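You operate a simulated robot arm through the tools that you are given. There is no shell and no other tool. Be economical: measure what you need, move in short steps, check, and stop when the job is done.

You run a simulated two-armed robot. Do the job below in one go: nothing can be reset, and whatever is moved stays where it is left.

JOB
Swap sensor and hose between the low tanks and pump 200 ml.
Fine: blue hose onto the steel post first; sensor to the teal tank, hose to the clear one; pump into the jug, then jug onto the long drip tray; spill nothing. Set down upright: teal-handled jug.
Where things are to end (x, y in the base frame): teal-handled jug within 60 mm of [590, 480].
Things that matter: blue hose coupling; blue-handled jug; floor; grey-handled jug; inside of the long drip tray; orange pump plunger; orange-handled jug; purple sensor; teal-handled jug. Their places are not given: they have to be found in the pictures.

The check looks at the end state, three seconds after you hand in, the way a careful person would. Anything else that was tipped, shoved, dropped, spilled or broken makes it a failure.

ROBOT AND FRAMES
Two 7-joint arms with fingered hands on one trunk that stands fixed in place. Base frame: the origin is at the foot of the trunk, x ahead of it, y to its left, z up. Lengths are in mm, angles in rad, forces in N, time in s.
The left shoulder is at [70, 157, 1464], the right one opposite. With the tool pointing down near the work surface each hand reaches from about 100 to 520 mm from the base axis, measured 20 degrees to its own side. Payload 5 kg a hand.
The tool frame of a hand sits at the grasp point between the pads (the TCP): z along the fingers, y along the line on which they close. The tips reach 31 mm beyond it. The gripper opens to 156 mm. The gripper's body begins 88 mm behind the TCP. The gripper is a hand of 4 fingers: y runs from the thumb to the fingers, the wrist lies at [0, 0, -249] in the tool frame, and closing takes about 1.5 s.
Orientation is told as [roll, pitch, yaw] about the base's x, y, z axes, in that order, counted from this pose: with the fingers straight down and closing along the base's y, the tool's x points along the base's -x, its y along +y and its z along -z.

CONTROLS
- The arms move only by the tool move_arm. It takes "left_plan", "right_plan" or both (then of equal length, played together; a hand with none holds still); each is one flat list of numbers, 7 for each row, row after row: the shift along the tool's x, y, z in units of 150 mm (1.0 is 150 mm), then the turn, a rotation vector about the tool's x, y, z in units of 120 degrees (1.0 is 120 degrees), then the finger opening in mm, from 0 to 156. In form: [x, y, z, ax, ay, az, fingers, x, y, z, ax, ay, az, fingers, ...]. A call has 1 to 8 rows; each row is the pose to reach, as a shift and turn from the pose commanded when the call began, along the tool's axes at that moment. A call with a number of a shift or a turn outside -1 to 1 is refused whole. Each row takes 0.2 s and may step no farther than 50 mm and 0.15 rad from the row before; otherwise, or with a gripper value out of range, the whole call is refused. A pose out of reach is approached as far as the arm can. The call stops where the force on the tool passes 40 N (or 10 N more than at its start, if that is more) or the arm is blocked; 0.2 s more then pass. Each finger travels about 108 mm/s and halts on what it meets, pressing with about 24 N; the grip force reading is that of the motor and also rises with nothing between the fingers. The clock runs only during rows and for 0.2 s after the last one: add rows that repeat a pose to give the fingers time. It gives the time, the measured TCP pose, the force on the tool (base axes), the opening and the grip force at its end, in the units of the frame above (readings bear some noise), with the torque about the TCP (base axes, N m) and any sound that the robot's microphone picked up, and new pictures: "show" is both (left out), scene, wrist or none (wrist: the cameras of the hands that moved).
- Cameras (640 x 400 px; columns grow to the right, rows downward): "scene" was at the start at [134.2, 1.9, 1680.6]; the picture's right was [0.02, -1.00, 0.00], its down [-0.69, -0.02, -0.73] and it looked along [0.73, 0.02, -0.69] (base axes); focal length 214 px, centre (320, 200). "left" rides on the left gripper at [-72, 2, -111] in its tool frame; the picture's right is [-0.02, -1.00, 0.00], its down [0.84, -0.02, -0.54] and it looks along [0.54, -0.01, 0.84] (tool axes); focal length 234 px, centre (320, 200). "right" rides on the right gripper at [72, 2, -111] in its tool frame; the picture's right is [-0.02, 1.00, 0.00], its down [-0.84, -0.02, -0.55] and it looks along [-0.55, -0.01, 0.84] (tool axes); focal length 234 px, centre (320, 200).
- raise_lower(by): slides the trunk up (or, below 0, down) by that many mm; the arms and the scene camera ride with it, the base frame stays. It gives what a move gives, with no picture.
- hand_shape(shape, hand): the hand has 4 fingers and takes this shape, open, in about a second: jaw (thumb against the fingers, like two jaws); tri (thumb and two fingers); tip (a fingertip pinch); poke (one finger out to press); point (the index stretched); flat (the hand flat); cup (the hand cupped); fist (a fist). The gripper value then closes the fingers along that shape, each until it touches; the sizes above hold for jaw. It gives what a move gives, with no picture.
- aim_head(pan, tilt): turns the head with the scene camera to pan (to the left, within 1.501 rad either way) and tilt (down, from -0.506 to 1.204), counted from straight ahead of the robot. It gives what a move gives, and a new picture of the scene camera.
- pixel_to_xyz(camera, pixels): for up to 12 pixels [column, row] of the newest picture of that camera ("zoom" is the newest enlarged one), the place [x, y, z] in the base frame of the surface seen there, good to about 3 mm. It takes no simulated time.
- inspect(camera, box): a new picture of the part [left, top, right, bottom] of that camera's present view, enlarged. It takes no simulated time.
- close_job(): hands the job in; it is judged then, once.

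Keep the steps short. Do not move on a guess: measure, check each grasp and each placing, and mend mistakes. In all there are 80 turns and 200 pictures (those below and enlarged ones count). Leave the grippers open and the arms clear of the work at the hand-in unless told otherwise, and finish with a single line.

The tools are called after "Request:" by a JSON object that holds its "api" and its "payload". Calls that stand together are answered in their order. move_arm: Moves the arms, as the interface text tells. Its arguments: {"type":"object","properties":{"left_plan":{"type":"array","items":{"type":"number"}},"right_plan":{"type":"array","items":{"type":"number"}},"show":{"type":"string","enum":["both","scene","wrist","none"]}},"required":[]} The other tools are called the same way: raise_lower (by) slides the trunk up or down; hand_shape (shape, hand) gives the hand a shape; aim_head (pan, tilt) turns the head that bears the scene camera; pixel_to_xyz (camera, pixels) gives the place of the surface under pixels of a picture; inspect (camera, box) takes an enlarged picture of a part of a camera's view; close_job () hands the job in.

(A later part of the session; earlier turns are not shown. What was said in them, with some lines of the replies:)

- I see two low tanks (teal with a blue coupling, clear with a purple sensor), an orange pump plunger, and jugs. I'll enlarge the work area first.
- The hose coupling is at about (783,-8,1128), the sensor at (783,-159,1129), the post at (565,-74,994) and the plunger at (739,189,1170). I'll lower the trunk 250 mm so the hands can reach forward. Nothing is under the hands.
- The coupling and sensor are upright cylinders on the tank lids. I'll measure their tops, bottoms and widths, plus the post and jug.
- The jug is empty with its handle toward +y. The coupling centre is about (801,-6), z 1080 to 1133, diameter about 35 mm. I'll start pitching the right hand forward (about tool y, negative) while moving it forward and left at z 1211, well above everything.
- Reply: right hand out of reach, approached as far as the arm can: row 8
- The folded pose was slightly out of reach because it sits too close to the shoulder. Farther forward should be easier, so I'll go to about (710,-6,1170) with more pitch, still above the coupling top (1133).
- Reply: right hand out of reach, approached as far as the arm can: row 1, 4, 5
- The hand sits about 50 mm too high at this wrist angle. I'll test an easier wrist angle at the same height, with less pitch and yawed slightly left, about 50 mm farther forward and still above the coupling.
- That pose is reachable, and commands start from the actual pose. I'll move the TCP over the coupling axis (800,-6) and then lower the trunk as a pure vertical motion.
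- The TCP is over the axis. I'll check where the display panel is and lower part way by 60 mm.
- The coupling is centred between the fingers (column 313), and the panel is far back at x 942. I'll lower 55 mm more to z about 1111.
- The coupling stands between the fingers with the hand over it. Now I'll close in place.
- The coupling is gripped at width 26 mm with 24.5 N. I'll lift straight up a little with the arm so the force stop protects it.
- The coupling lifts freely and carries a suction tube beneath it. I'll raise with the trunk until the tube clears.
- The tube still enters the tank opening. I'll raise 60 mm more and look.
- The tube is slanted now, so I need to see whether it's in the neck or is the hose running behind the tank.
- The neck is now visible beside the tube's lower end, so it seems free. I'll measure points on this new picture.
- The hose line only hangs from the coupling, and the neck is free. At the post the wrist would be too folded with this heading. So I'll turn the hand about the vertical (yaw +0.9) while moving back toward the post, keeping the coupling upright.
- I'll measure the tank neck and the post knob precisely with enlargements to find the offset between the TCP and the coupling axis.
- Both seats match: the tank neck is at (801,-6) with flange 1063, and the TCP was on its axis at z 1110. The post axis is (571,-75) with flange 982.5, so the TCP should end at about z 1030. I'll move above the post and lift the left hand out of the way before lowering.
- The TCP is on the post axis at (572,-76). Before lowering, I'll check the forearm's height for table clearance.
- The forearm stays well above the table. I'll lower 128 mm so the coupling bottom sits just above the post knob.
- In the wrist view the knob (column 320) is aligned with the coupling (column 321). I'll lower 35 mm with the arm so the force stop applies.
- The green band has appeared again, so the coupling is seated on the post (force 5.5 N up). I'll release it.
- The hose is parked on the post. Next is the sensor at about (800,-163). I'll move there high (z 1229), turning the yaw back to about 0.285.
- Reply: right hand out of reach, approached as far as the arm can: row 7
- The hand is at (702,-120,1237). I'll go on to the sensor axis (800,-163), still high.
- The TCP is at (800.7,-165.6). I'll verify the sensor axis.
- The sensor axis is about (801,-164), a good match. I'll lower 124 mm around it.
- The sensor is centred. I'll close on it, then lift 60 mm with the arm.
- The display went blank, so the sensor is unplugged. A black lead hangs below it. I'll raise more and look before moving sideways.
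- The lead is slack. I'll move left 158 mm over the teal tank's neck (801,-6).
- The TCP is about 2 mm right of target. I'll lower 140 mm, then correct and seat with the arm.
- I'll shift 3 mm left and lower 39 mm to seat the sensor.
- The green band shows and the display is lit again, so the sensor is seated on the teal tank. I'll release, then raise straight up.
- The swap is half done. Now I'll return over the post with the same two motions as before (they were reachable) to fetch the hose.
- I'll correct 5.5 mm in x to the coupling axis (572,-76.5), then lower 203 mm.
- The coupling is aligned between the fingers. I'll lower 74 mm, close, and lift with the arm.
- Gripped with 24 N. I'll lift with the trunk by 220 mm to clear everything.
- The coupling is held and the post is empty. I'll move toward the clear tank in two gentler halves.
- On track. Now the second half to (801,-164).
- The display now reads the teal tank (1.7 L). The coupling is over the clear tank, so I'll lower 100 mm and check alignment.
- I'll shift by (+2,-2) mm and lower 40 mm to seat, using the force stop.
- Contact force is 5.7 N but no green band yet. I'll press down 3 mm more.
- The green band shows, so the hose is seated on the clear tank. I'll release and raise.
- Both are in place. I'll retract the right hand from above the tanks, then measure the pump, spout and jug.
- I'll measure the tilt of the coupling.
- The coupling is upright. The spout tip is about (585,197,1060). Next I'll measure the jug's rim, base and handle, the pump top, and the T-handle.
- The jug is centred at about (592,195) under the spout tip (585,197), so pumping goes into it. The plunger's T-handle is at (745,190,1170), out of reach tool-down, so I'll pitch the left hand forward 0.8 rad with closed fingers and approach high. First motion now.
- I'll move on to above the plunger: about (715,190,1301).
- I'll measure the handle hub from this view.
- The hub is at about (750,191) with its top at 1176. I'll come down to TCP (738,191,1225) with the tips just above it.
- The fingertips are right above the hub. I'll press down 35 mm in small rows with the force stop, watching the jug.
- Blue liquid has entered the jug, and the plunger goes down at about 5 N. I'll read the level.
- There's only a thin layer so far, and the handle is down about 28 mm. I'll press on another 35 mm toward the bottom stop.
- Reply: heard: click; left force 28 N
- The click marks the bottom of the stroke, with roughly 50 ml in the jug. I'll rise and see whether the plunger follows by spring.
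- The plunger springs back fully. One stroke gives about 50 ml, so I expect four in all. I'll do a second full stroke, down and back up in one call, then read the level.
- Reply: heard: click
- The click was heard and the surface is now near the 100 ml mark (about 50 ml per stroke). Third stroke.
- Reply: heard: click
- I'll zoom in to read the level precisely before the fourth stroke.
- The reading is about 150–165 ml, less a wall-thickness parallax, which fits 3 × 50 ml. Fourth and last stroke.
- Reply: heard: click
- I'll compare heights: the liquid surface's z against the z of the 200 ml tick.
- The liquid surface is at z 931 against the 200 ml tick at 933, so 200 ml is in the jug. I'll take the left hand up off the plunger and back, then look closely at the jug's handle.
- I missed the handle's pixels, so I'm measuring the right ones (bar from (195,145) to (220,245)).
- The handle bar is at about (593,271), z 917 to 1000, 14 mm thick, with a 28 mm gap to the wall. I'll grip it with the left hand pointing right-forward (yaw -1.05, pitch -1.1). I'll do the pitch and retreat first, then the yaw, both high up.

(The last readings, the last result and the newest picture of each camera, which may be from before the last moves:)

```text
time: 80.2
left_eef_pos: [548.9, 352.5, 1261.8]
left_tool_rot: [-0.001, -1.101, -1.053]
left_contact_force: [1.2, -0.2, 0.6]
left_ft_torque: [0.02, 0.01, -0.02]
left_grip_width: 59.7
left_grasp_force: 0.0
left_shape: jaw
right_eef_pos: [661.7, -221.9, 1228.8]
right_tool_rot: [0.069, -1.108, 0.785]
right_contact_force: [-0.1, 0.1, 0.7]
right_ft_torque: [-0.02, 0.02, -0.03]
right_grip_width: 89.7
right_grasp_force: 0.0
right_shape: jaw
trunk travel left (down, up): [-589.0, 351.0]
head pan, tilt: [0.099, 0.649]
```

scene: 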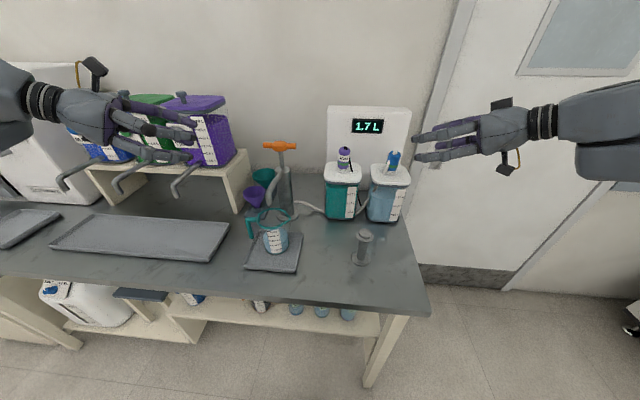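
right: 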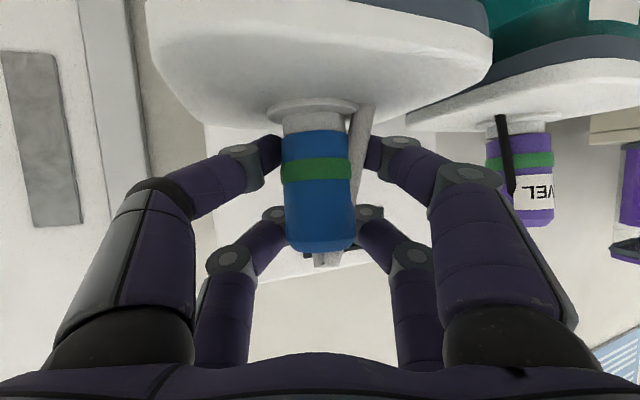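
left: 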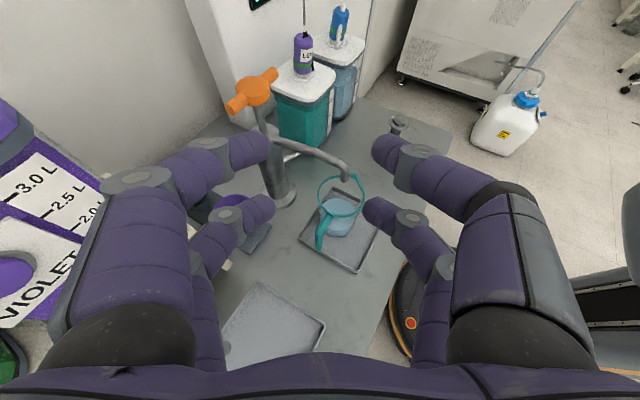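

Reached cleanly. I'll lower the trunk 150 mm, then bring the hand down with the arm to z 960 at the pre-grasp spot.

Request:
{"api": "raise_lower", "payload": {"by": -150}}

Request:
{"api": "aim_head", "payload": {"pan": 0.45, "tilt": 0.6}}

Request:
{"api": "inspect", "payload": {"camera": "left", "box": [200, 100, 440, 300]}}

```text
time: 81.9
left_eef_pos: [548.7, 352.7, 1113.5]
left_tool_rot: [0.003, -1.1, -1.051]
left_contact_force: [0.4, 0.5, -0.1]
left_ft_torque: [-0.02, -0.01, -0.01]
left_grip_width: 59.8
left_grasp_force: 0.0
left_shape: jaw
right_eef_pos: [660.1, -223.7, 1079.0]
right_tool_rot: [0.067, -1.106, 0.786]
right_contact_force: [-0.2, 0.5, 0.7]
right_ft_torque: [0.0, 0.01, -0.01]
right_grip_width: 89.5
right_grasp_force: 0.1
right_shape: jaw
trunk travel left (down, up): [-439.0, 501.0]
head pan, tilt: [0.099, 0.649]
```

```text
time: 82.8
left_eef_pos: [548.5, 352.5, 1112.4]
left_tool_rot: [0.001, -1.1, -1.05]
left_contact_force: [-0.5, 1.0, 0.2]
left_ft_torque: [0.01, -0.01, -0.02]
left_grip_width: 59.5
left_grasp_force: 0.1
left_shape: jaw
right_eef_pos: [660.6, -223.1, 1080.0]
right_tool_rot: [0.067, -1.107, 0.785]
right_contact_force: [-0.1, -1.4, -0.4]
right_ft_torque: [0.0, 0.01, 0.01]
right_grip_width: 89.5
right_grasp_force: 0.1
right_shape: jaw
trunk travel left (down, up): [-439.0, 501.0]
head pan, tilt: [0.45, 0.6]
```

scene: 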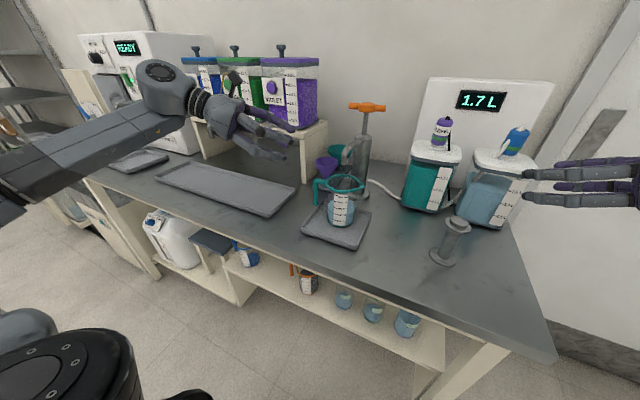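

```text
2.00 times, centred on (320, 200) of left
```

zoom: 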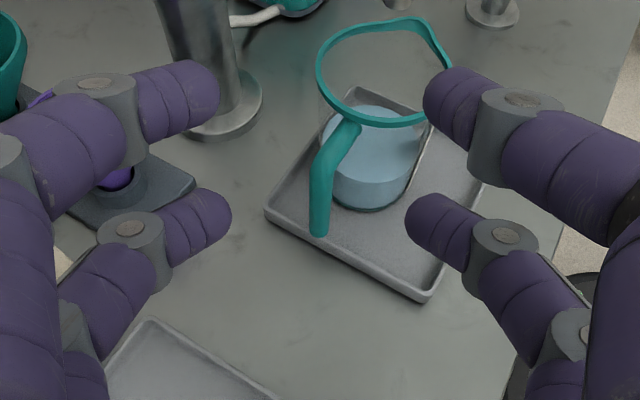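

The bar is centred between the fingers. I'll narrow the opening to 40 and descend to z 970 beside the jug, about 60 mm short of the handle.

Request:
{"api": "move_arm", "payload": {"left_plan": [0.161, -0.003, 0.1, 0, 0, 0, 50, 0.322, -0.007, 0.201, 0, 0, 0, 40, 0.484, -0.01, 0.302, 0, 0, 0, 40, 0.645, -0.014, 0.402, 0, 0, 0, 40, 0.806, -0.017, 0.503, 0, 0, 0, 40, 0.806, -0.017, 0.503, 0, 0, 0, 40], "show": "both"}}

Request:
{"api": "pixel_to_xyz", "payload": {"camera": "scene", "pixels": [[317, 192], [316, 200], [180, 165], [295, 185], [225, 190], [262, 208]]}}

```text
time: 84.2
left_eef_pos: [552.4, 340.9, 968.9]
left_tool_rot: [0.002, -1.1, -1.051]
left_contact_force: [-0.6, -1.2, 0.4]
left_ft_torque: [0.05, 0.04, 0.03]
left_grip_width: 40.1
left_grasp_force: 0.1
left_shape: jaw
right_eef_pos: [661.3, -223.4, 1079.9]
right_tool_rot: [0.066, -1.107, 0.785]
right_contact_force: [-1.0, -0.6, 0.2]
right_ft_torque: [0.0, 0.01, -0.01]
right_grip_width: 89.4
right_grasp_force: 0.1
right_shape: jaw
trunk travel left (down, up): [-439.0, 501.0]
head pan, tilt: [0.45, 0.6]
```

scene: 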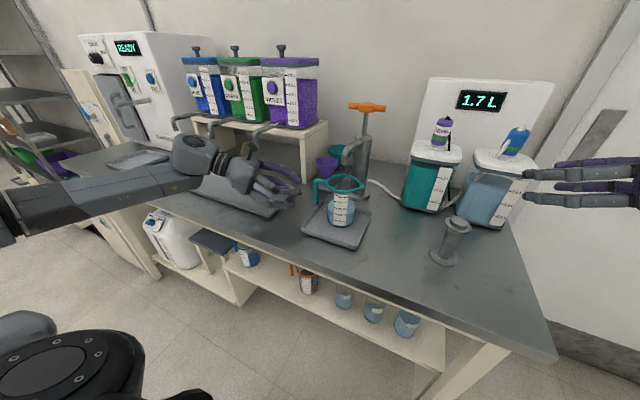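
left: 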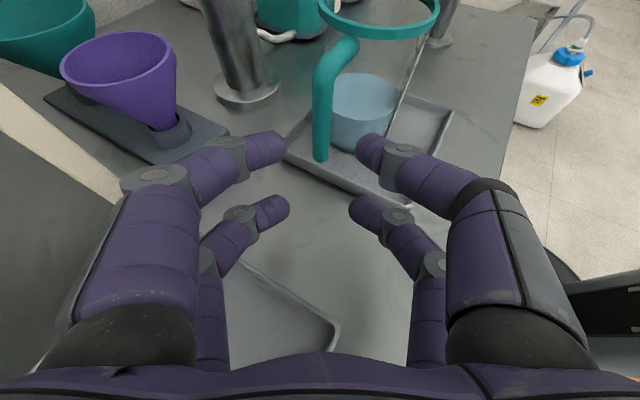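

```text
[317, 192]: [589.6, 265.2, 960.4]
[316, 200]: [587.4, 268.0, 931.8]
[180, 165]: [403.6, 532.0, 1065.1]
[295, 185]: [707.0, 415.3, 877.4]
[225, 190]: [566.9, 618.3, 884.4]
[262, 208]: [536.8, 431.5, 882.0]
```

The bar (column about 322) is centred between the fingers. I'll advance 68 mm horizontally to straddle it.

Request:
{"api": "move_arm", "payload": {"left_plan": [-0.0514, 0.001, 0.101, 0, 0, 0, 40, -0.103, 0.002, 0.202, 0, 0, 0, 40, -0.154, 0.004, 0.303, 0, 0, 0, 40, -0.2057, 0.005, 0.404, 0, 0, 0, 40], "show": "both"}}

Request:
{"api": "inspect", "payload": {"camera": "scene", "box": [260, 140, 380, 260]}}

```text
time: 85.2
left_eef_pos: [587.7, 283.1, 969.3]
left_tool_rot: [0.0, -1.1, -1.053]
left_contact_force: [0.9, -0.1, 0.5]
left_ft_torque: [0.01, -0.01, 0.0]
left_grip_width: 40.2
left_grasp_force: 0.0
left_shape: jaw
right_eef_pos: [661.3, -223.9, 1079.4]
right_tool_rot: [0.067, -1.107, 0.785]
right_contact_force: [0.7, 0.7, 0.2]
right_ft_torque: [0.06, -0.01, -0.02]
right_grip_width: 89.6
right_grasp_force: 0.0
right_shape: jaw
trunk travel left (down, up): [-439.0, 501.0]
head pan, tilt: [0.45, 0.6]
```

scene: 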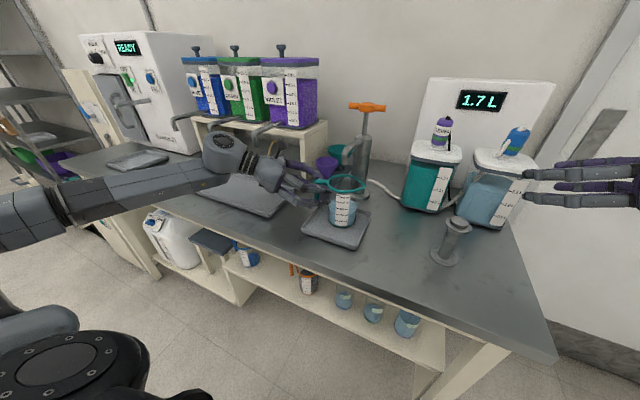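
left: 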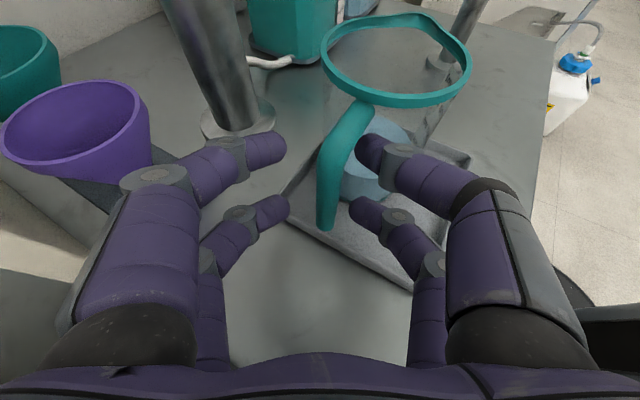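

```text
3.33 times, centred on (320, 200) of scene
```

zoom: 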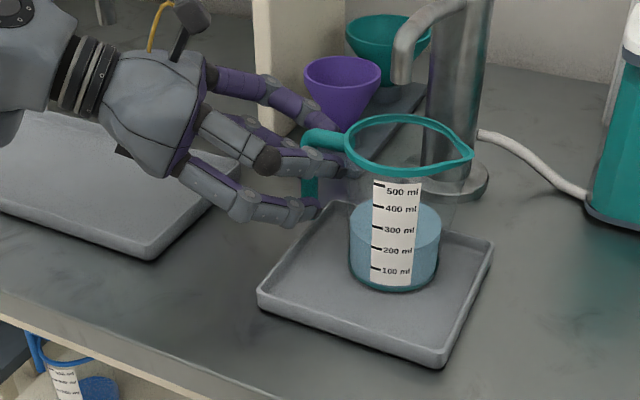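

The fingers straddle the bar. The wrist view suggests it may be a few mm off-centre (column 330–345), so I'm measuring it.

Request:
{"api": "pixel_to_xyz", "payload": {"camera": "left", "pixels": [[320, 190], [328, 190], [337, 190], [318, 210], [326, 210], [335, 210], [335, 150], [345, 150], [326, 226], [345, 120], [282, 205], [352, 205]]}}

```text
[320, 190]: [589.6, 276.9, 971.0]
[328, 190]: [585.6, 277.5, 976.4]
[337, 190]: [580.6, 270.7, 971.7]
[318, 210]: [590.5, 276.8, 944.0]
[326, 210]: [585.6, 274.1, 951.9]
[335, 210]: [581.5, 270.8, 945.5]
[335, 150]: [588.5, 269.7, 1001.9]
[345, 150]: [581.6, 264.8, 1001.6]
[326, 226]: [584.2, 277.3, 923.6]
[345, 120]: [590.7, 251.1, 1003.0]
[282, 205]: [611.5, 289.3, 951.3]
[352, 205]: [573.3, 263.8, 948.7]
```

The bar centre is about 5 mm toward tool -y. I'll shift 5 mm, then close on it.

Request:
{"api": "move_arm", "payload": {"left_plan": [0, -0.018, 0, 0, 0, 0, 40, 0, -0.035, 0, 0, 0, 0, 40, 0, -0.035, 0, 0, 0, 0, 30, 0, -0.035, 0, 0, 0, 0, 20, 0, -0.035, 0, 0, 0, 0, 8, 0, -0.035, 0, 0, 0, 0, 4, 0, -0.035, 0, 0, 0, 0, 4, 0, -0.035, 0, 0, 0, 0, 4], "show": "both"}}

Request:
{"api": "inspect", "payload": {"camera": "scene", "box": [260, 140, 380, 260]}}

```text
time: 87.0
left_eef_pos: [582.7, 279.8, 970.5]
left_tool_rot: [0.0, -1.1, -1.051]
left_contact_force: [-1.5, 1.3, -0.9]
left_ft_torque: [0.04, -0.03, 0.02]
left_grip_width: 5.0
left_grasp_force: 0.1
left_shape: jaw
right_eef_pos: [660.5, -223.0, 1080.2]
right_tool_rot: [0.066, -1.106, 0.785]
right_contact_force: [-0.9, -1.0, -0.1]
right_ft_torque: [-0.01, 0.0, 0.01]
right_grip_width: 89.3
right_grasp_force: 0.1
right_shape: jaw
trunk travel left (down, up): [-439.0, 501.0]
head pan, tilt: [0.45, 0.6]
```

scene: 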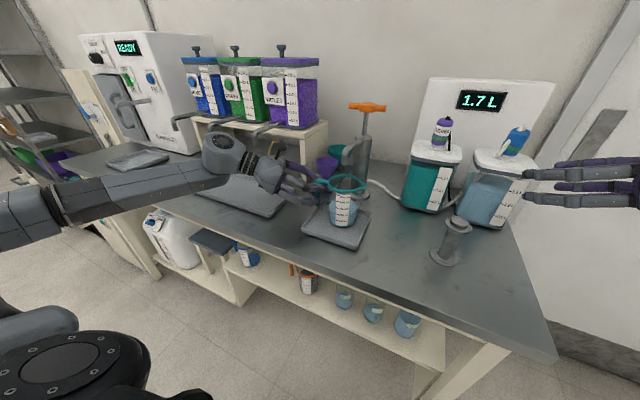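
left: 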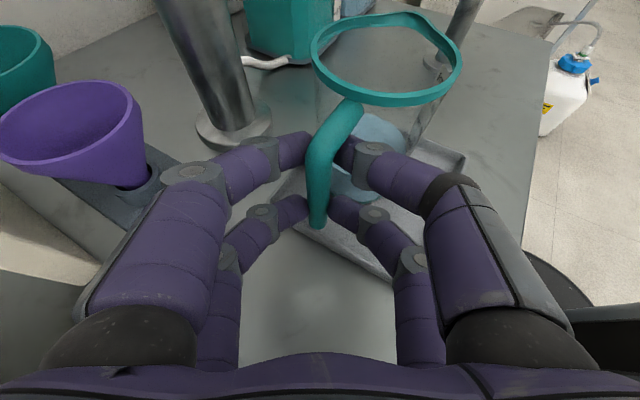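

```text
3.33 times, centred on (320, 200) of scene
```

zoom: 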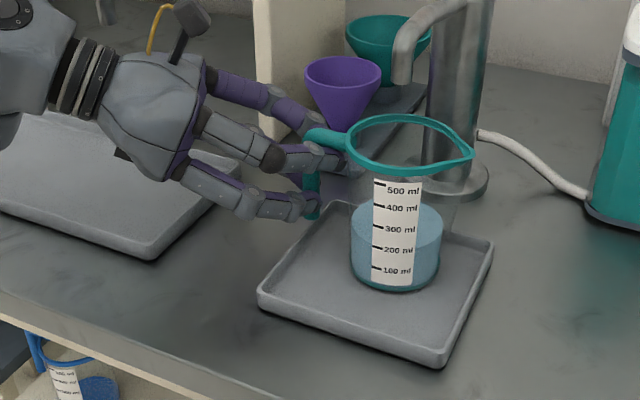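

The fingers are just touching the bar (reading 5, no force yet). I'll command 0 for a full squeeze.

Request:
{"api": "move_arm", "payload": {"left_plan": [0, 0, 0, 0, 0, 0, 2, 0, 0, 0, 0, 0, 0, 0, 0, 0, 0, 0, 0, 0, 0, 0, 0, 0, 0, 0, 0, 0, 0, 0, 0, 0, 0, 0, 0], "show": "wrist"}}

```text
time: 88.2
left_eef_pos: [583.7, 279.6, 970.8]
left_tool_rot: [-0.002, -1.099, -1.051]
left_contact_force: [-0.3, 0.0, 0.3]
left_ft_torque: [0.15, 0.06, -0.01]
left_grip_width: 2.3
left_grasp_force: 23.9
left_shape: jaw
right_eef_pos: [660.5, -223.7, 1079.3]
right_tool_rot: [0.068, -1.107, 0.785]
right_contact_force: [0.3, 0.1, -1.4]
right_ft_torque: [0.03, 0.01, 0.04]
right_grip_width: 89.5
right_grasp_force: 0.1
right_shape: jaw
trunk travel left (down, up): [-439.0, 501.0]
head pan, tilt: [0.45, 0.6]
```

left: 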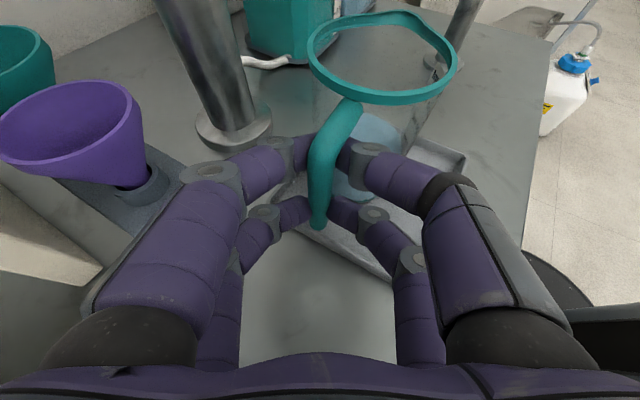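

Gripped at 24 N. Test lift of 15 mm, slowly, while keeping under the spout (tip at 1060, rim at 1005).

Request:
{"api": "move_arm", "payload": {"left_plan": [-0.022, 0, -0.011, 0, 0, 0, 0, -0.045, 0, -0.023, 0, 0, 0, 0, -0.067, 0, -0.034, 0, 0, 0, 0, -0.089, 0, -0.045, 0, 0, 0, 0, -0.089, 0, -0.045, 0, 0, 0, 0], "show": "both"}}

Request:
{"api": "inspect", "payload": {"camera": "scene", "box": [260, 140, 380, 260]}}

```text
time: 89.4
left_eef_pos: [582.8, 279.3, 984.8]
left_tool_rot: [-0.001, -1.098, -1.051]
left_contact_force: [-0.1, 0.1, -3.3]
left_ft_torque: [0.2, -0.01, 0.02]
left_grip_width: 2.3
left_grasp_force: 23.8
left_shape: jaw
right_eef_pos: [661.7, -225.1, 1078.8]
right_tool_rot: [0.068, -1.106, 0.786]
right_contact_force: [-0.6, 0.0, 0.1]
right_ft_torque: [-0.03, -0.03, 0.02]
right_grip_width: 89.6
right_grasp_force: 0.0
right_shape: jaw
trunk travel left (down, up): [-439.0, 501.0]
head pan, tilt: [0.45, 0.6]
```

scene: 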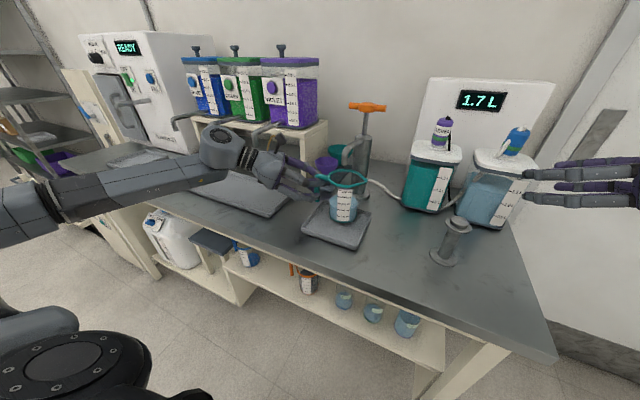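
left: 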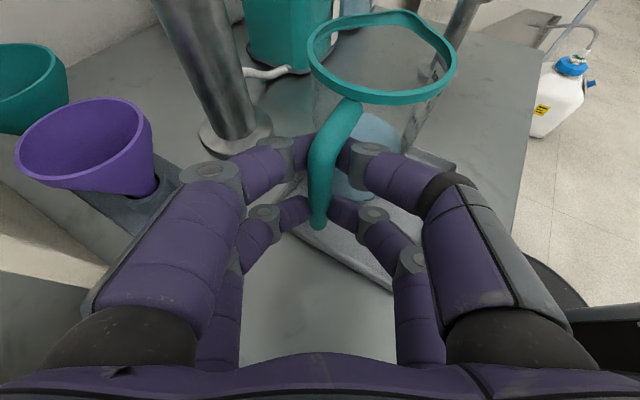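

```text
3.33 times, centred on (320, 200) of scene
```

zoom: 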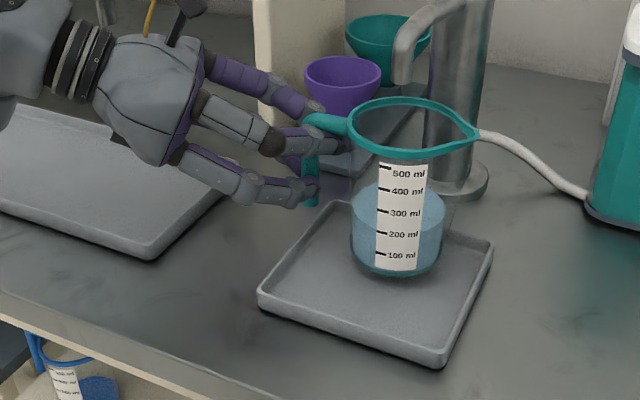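

The jug is lifted (3.3 N, about 0.34 kg) and nearly level. I'll lift 15 mm more and carry it slowly forward-left, out from under the spout.

Request:
{"api": "move_arm", "payload": {"left_plan": [-0.045, 0, -0.023, 0, 0, 0, 0, -0.089, 0, -0.045, 0, 0, 0, 0, -0.027, 0.028, -0.168, 0, 0, 0, 0, 0.036, 0.056, -0.291, 0, 0, 0, 0, 0.098, 0.084, -0.414, 0, 0, 0, 0, 0.161, 0.111, -0.536, 0, 0, 0, 0, 0.223, 0.139, -0.659, 0, 0, 0, 0, 0.286, 0.167, -0.782, 0, 0, 0, 0], "show": "scene"}}

Request:
{"api": "inspect", "payload": {"camera": "scene", "box": [220, 120, 380, 260]}}

```text
time: 91.2
left_eef_pos: [544.6, 401.2, 998.2]
left_tool_rot: [0.0, -1.101, -1.05]
left_contact_force: [-0.1, 0.3, -2.3]
left_ft_torque: [0.15, -0.01, -0.04]
left_grip_width: 2.3
left_grasp_force: 24.2
left_shape: jaw
right_eef_pos: [661.2, -222.9, 1080.4]
right_tool_rot: [0.067, -1.107, 0.787]
right_contact_force: [0.4, 0.4, -0.1]
right_ft_torque: [0.03, 0.0, 0.02]
right_grip_width: 89.3
right_grasp_force: 0.1
right_shape: jaw
trunk travel left (down, up): [-439.0, 501.0]
head pan, tilt: [0.45, 0.6]
```

scene: 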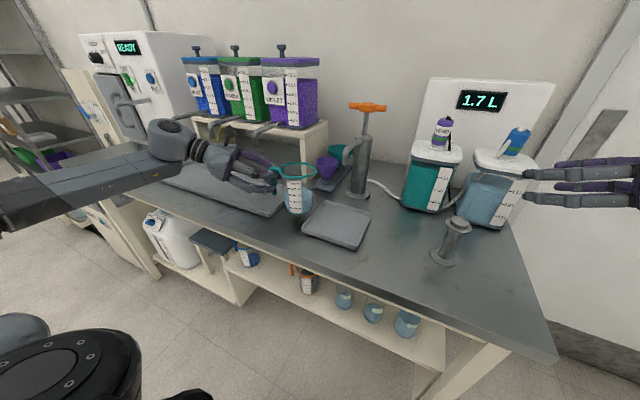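

```text
2.86 times, centred on (300, 190) of scene
```

zoom: 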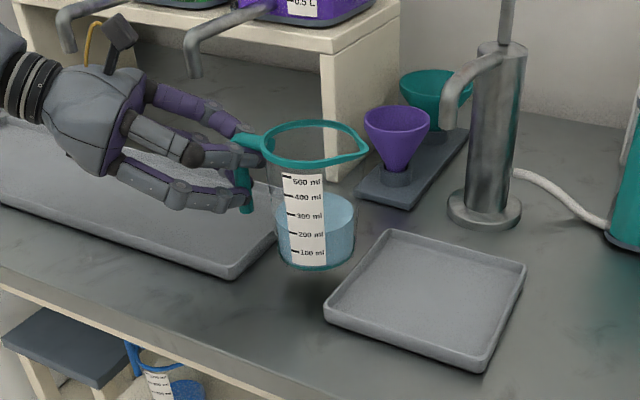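

It's level with nothing spilled. I'm checking the violet spout's place, then I'll carry on to the long tray, turning the hand +0.8 rad so the wrist stays in reach.

Request:
{"api": "pixel_to_xyz", "payload": {"camera": "scene", "pixels": [[254, 145], [258, 132], [300, 165], [305, 205], [299, 213], [278, 190], [300, 195]]}}

Request:
{"api": "move_arm", "payload": {"left_plan": [0.039, 0.038, -0.095, -0.0426, 0, -0.0217, 0, 0.078, 0.075, -0.19, -0.0851, 0, -0.0433, 0, 0.117, 0.113, -0.285, -0.1277, 0, -0.065, 0, 0.157, 0.151, -0.38, -0.1702, 0, -0.0867, 0, 0.196, 0.188, -0.475, -0.2128, 0, -0.1083, 0, 0.235, 0.226, -0.57, -0.2553, 0, -0.13, 0, 0.274, 0.263, -0.665, -0.2979, 0, -0.1516, 0, 0.313, 0.301, -0.76, -0.3404, 0, -0.1733, 0], "show": "both"}}

Request:
{"api": "inspect", "payload": {"camera": "scene", "box": [160, 120, 320, 260]}}

```text
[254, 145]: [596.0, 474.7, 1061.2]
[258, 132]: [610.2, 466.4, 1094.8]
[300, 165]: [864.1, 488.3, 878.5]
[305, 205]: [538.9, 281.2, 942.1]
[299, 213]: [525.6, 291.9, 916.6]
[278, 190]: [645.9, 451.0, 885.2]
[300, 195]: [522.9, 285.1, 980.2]
```

```text
time: 93.0
left_eef_pos: [521.1, 528.0, 1008.7]
left_tool_rot: [-0.001, -1.099, -0.247]
left_contact_force: [0.5, 0.3, -3.0]
left_ft_torque: [0.11, 0.19, -0.02]
left_grip_width: 2.6
left_grasp_force: 24.0
left_shape: jaw
right_eef_pos: [660.7, -223.3, 1079.9]
right_tool_rot: [0.066, -1.106, 0.786]
right_contact_force: [0.1, -0.6, 0.6]
right_ft_torque: [0.0, 0.02, -0.01]
right_grip_width: 89.3
right_grasp_force: 0.0
right_shape: jaw
trunk travel left (down, up): [-439.0, 501.0]
head pan, tilt: [0.45, 0.6]
```

scene: 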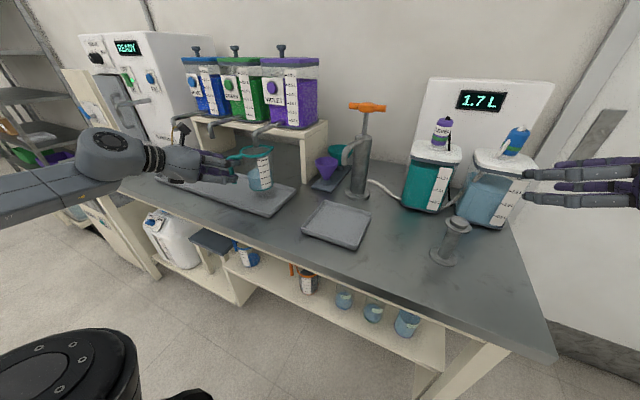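
left: 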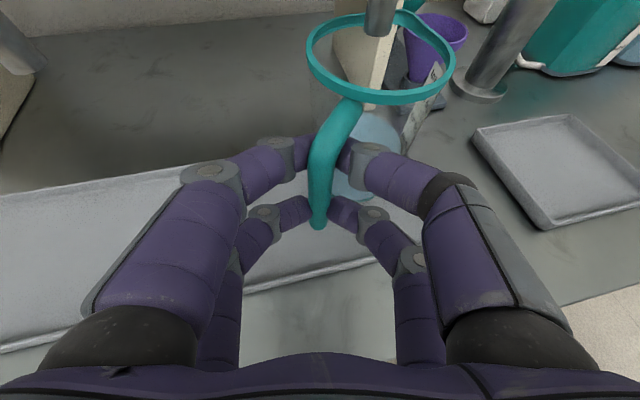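

```text
2.86 times, centred on (240, 190) of scene
```

zoom: 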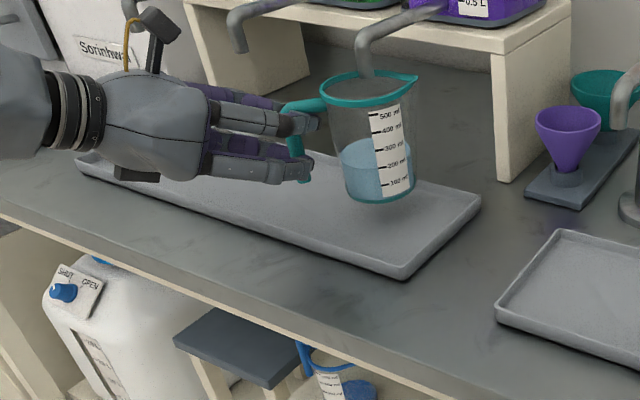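

The jug is over the tray, right beneath the violet spout, so I'll only go down from here. I'll measure the jug's place first.

Request:
{"api": "pixel_to_xyz", "payload": {"camera": "zoom", "pixels": [[322, 90], [415, 82], [365, 105], [370, 200], [347, 192], [412, 190], [392, 110], [402, 185], [363, 75], [300, 170], [410, 268], [478, 205]]}}

Request:
{"api": "inspect", "payload": {"camera": "left", "box": [270, 0, 490, 240]}}

```text
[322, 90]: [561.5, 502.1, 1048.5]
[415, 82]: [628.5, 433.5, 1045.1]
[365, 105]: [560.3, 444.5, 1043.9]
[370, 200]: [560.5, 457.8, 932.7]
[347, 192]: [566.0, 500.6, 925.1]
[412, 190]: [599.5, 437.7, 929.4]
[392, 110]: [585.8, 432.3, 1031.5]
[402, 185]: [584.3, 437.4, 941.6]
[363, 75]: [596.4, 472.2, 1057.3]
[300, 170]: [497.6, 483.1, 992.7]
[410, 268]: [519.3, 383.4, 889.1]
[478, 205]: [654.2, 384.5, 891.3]
```

```text
1.67 times, centred on (380, 120) of left
```

zoom: 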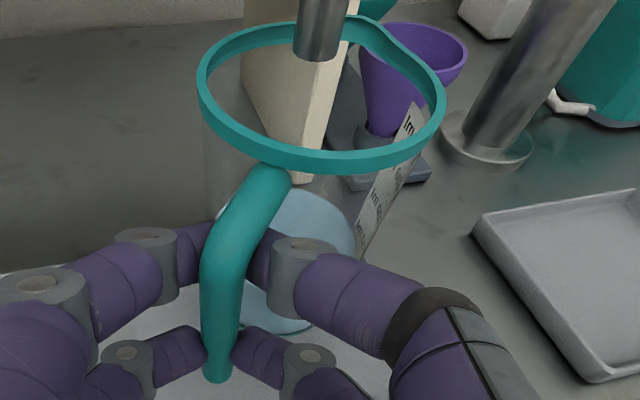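

The jug's centre is about (588,477) and its base z about 923, with the tray floor at 885. I'll lower 38 mm slowly.

Request:
{"api": "move_arm", "payload": {"left_plan": [0.05, 0, 0.0255, 0, 0, 0, 0, 0.1, 0, 0.051, 0, 0, 0, 0, 0.15, 0, 0.0764, 0, 0, 0, 0, 0.185, 0, 0.0942, 0, 0, 0, 0, 0.205, 0, 0.1044, 0, 0, 0, 0, 0.22, 0, 0.112, 0, 0, 0, 0, 0.2257, 0, 0.1149, 0, 0, 0, 0], "show": "both"}}

Request:
{"api": "inspect", "payload": {"camera": "scene", "box": [200, 130, 300, 230]}}

```text
time: 94.6
left_eef_pos: [520.3, 529.8, 970.9]
left_tool_rot: [-0.002, -1.1, -0.25]
left_contact_force: [0.0, -0.8, -2.1]
left_ft_torque: [0.11, 0.15, 0.01]
left_grip_width: 2.5
left_grasp_force: 24.3
left_shape: jaw
right_eef_pos: [661.7, -222.4, 1079.4]
right_tool_rot: [0.067, -1.107, 0.785]
right_contact_force: [-0.4, -0.8, -0.4]
right_ft_torque: [0.02, 0.01, 0.0]
right_grip_width: 89.5
right_grasp_force: 0.0
right_shape: jaw
trunk travel left (down, up): [-439.0, 501.0]
head pan, tilt: [0.45, 0.6]
```

scene: 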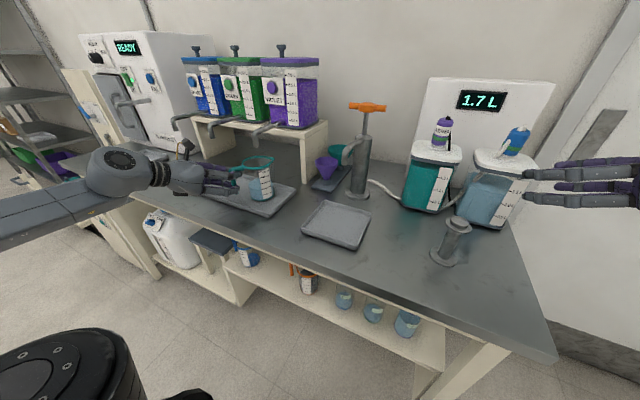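
left: 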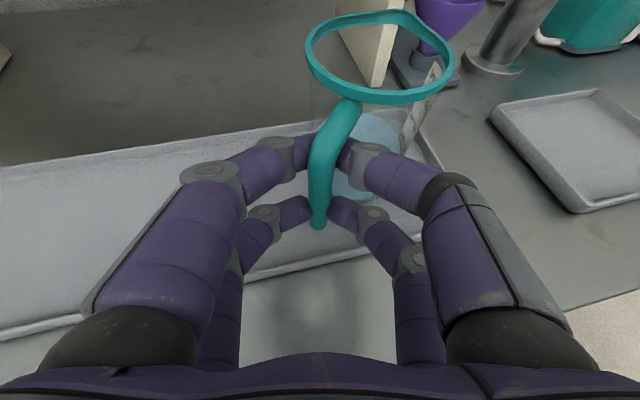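

```text
4.00 times, centred on (250, 180) of scene
```

zoom: 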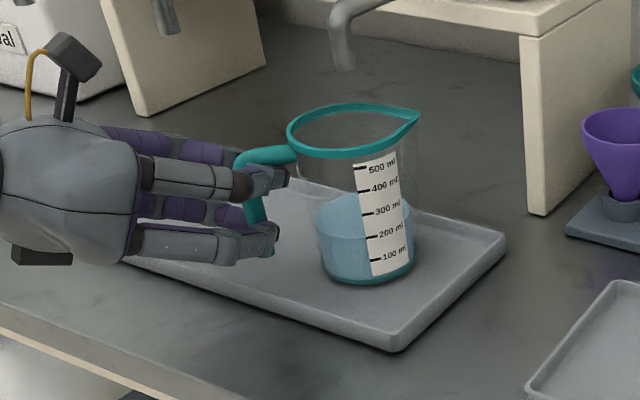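

The force still shows part of the weight (-2.1 N), and the jug leans slightly. I'll lower 1 mm at a time, 4 mm more.

Request:
{"api": "move_arm", "payload": {"left_plan": [0.006, 0, 0.003, 0, 0, 0, 0, 0.012, 0, 0.006, 0, 0, 0, 0, 0.018, 0, 0.009, 0, 0, 0, 0, 0.024, 0, 0.012, 0, 0, 0, 0, 0.024, 0, 0.012, 0, 0, 0, 0], "show": "scene"}}

Request:
{"api": "inspect", "payload": {"camera": "scene", "box": [230, 150, 290, 220]}}

```text
time: 95.8
left_eef_pos: [518.5, 528.2, 969.8]
left_tool_rot: [0.002, -1.101, -0.251]
left_contact_force: [-1.1, 2.9, 4.7]
left_ft_torque: [-0.02, -0.05, 0.1]
left_grip_width: 2.5
left_grasp_force: 23.9
left_shape: jaw
right_eef_pos: [660.8, -222.0, 1080.7]
right_tool_rot: [0.067, -1.106, 0.786]
right_contact_force: [0.1, -0.3, -0.2]
right_ft_torque: [-0.02, -0.02, -0.02]
right_grip_width: 89.5
right_grasp_force: 0.2
right_shape: jaw
trunk travel left (down, up): [-439.0, 501.0]
head pan, tilt: [0.45, 0.6]
```

scene: 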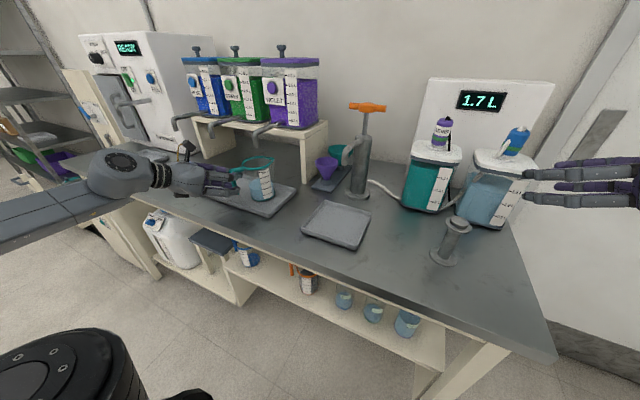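

```text
5.71 times, centred on (260, 185) of scene
```

zoom: 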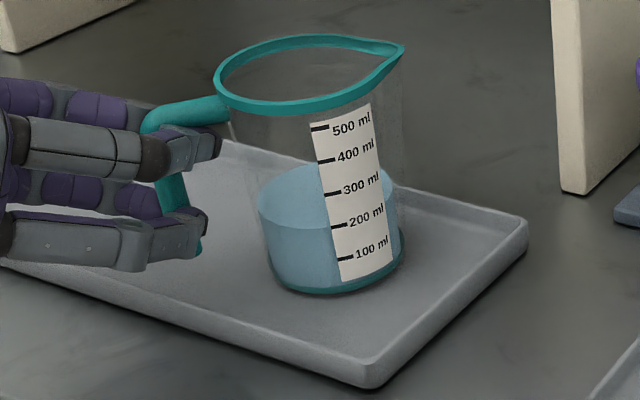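

The jug rests on the tray floor (+4.7 N). I'll release gently.

Request:
{"api": "move_arm", "payload": {"left_plan": [0, 0, 0, 0, 0, 0, 4, 0, 0, 0, 0, 0, 0, 8, 0, 0, 0, 0, 0, 0, 14, 0, 0, 0, 0, 0, 0, 22, 0, 0, 0, 0, 0, 0, 32, 0, 0, 0, 0, 0, 0, 40, 0, 0, 0, 0, 0, 0, 40], "show": "both"}}

Request:
{"api": "inspect", "payload": {"camera": "scene", "box": [230, 150, 290, 220]}}

```text
time: 97.4
left_eef_pos: [519.3, 527.8, 967.9]
left_tool_rot: [0.001, -1.102, -0.249]
left_contact_force: [-0.3, -0.1, 0.2]
left_ft_torque: [0.01, 0.01, -0.02]
left_grip_width: 39.4
left_grasp_force: 0.1
left_shape: jaw
right_eef_pos: [661.3, -223.2, 1080.0]
right_tool_rot: [0.066, -1.108, 0.785]
right_contact_force: [-0.1, 0.1, -0.1]
right_ft_torque: [-0.01, -0.03, 0.0]
right_grip_width: 89.5
right_grasp_force: 0.0
right_shape: jaw
trunk travel left (down, up): [-439.0, 501.0]
head pan, tilt: [0.45, 0.6]
```

scene: 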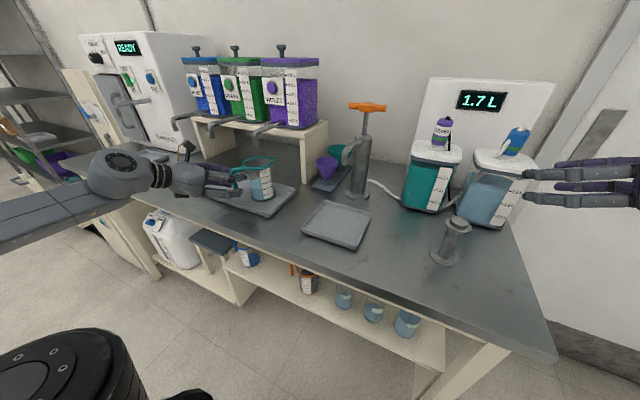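
left: 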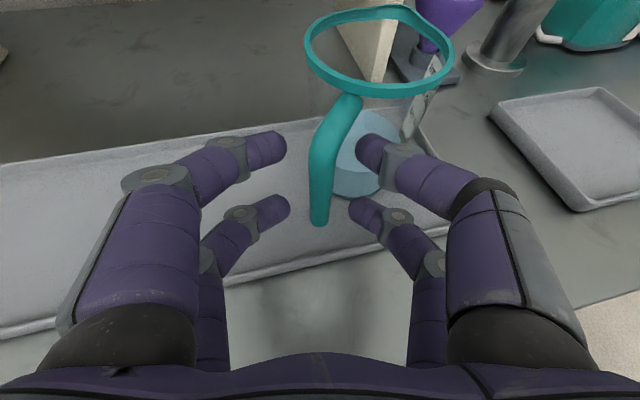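

```text
5.71 times, centred on (260, 185) of scene
5 turns are left
```

zoom: 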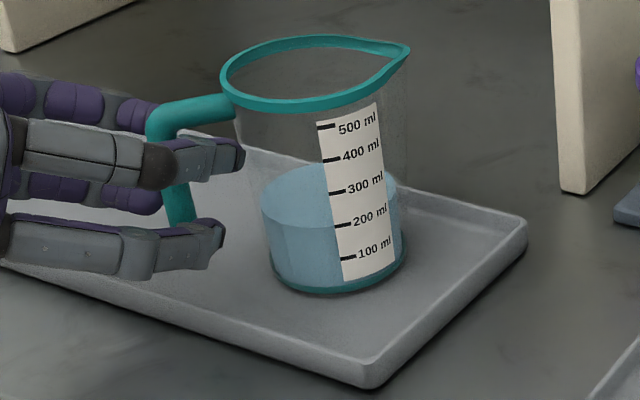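

The jug stands free and upright. I'll back the hand straight off 90 mm, then lift it.

Request:
{"api": "move_arm", "payload": {"left_plan": [0.0605, 0, -0.119, 0, 0, 0, 40, 0.121, 0, -0.238, 0, 0, 0, 40, 0.1815, 0, -0.357, 0, 0, 0, 40, 0.272, 0, -0.535, 0, 0, 0, 60, 0.183, 0, -0.58, 0, 0, 0, 90, 0.005, 0, -0.671, 0, 0, 0, 120], "show": "scene"}}

Request:
{"api": "inspect", "payload": {"camera": "scene", "box": [210, 140, 310, 230]}}

Request:
{"api": "inspect", "payload": {"camera": "scene", "box": [300, 80, 560, 260]}}

Request:
{"api": "pixel_to_xyz", "payload": {"camera": "scene", "pixels": [[243, 165], [274, 160], [260, 168], [262, 199], [240, 185], [255, 157]]}}

```text
time: 98.8
left_eef_pos: [430.6, 550.9, 1012.3]
left_tool_rot: [-0.001, -1.101, -0.251]
left_contact_force: [-0.2, -0.3, 0.8]
left_ft_torque: [0.02, 0.04, -0.01]
left_grip_width: 119.5
left_grasp_force: 0.0
left_shape: jaw
right_eef_pos: [659.5, -223.1, 1080.1]
right_tool_rot: [0.066, -1.109, 0.785]
right_contact_force: [-0.4, -0.3, -0.6]
right_ft_torque: [0.01, -0.03, 0.02]
right_grip_width: 89.5
right_grasp_force: 0.0
right_shape: jaw
trunk travel left (down, up): [-439.0, 501.0]
head pan, tilt: [0.45, 0.6]
```

scene: 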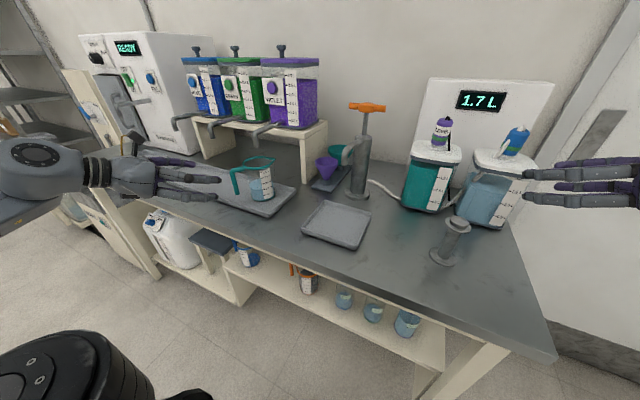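

```text
4.44 times, centred on (260, 185) of scene
```

zoom: 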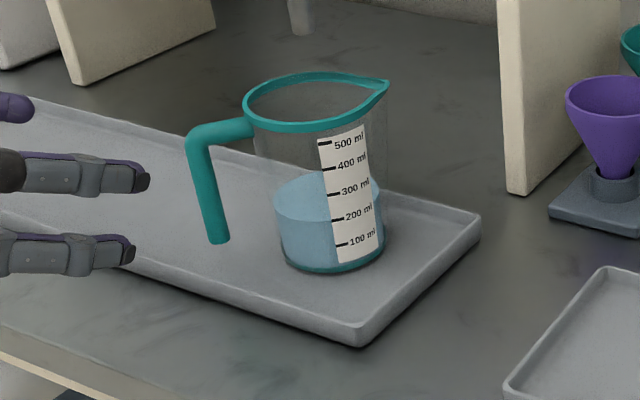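

```text
2.22 times, centred on (430, 170) of scene
```

zoom: 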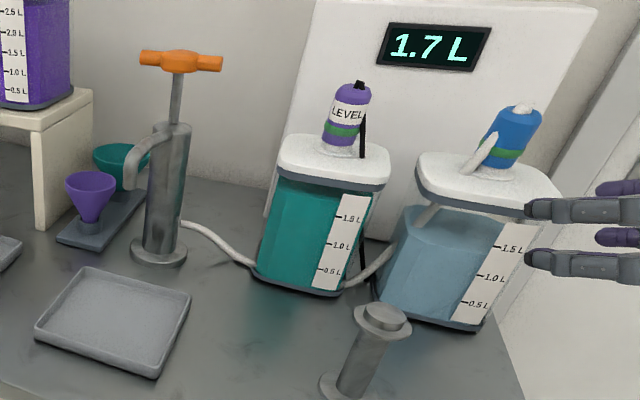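

```text
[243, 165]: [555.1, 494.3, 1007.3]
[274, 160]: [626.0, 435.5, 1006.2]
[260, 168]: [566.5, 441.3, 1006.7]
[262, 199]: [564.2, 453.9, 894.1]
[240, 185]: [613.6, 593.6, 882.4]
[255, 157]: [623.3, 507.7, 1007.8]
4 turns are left
```

The jug stands level (rim z 1006 to 1008 all round) at about (590,473), inside the long tray. The sensor and hose are seated and the display reads 1.7 L. I'll raise the trunk so both open hands are clear.

Request:
{"api": "raise_lower", "payload": {"by": 150}}

Request:
{"api": "inspect", "payload": {"camera": "scene", "box": [100, 100, 600, 380]}}

```text
time: 100.5
left_eef_pos: [431.1, 551.8, 1161.3]
left_tool_rot: [0.0, -1.099, -0.249]
left_contact_force: [0.8, 0.2, -0.1]
left_ft_torque: [0.02, -0.07, -0.03]
left_grip_width: 119.6
left_grasp_force: 0.0
left_shape: jaw
right_eef_pos: [662.0, -223.4, 1229.8]
right_tool_rot: [0.069, -1.106, 0.785]
right_contact_force: [0.4, -0.2, 0.2]
right_ft_torque: [-0.01, -0.01, -0.02]
right_grip_width: 89.3
right_grasp_force: 0.1
right_shape: jaw
trunk travel left (down, up): [-589.0, 351.0]
head pan, tilt: [0.45, 0.6]
```

```text
1.28 times, centred on (350, 240) of scene
3 turns are left
```

zoom: 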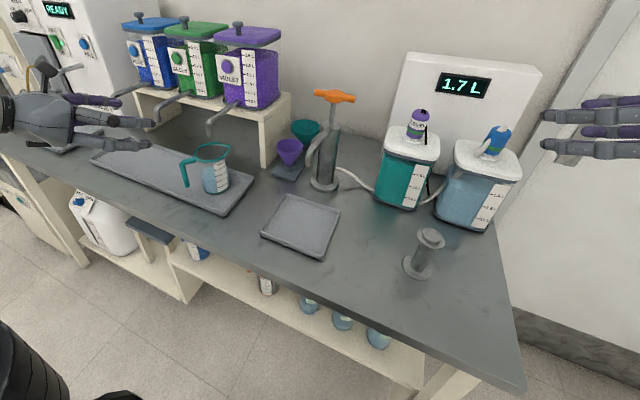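

Everything is in place, nothing spilled and both hands are open and clear, so I'm handing in.

Request:
{"api": "close_job", "payload": {}}

```text
The job is handed in.
```

Done: the hose went onto the post first, the sensor is now on the teal tank and the hose on the clear one, and about 200 ml (four strokes) was pumped into the teal-handled jug, which stands upright in the long drip tray near [590, 473] with no spill seen.
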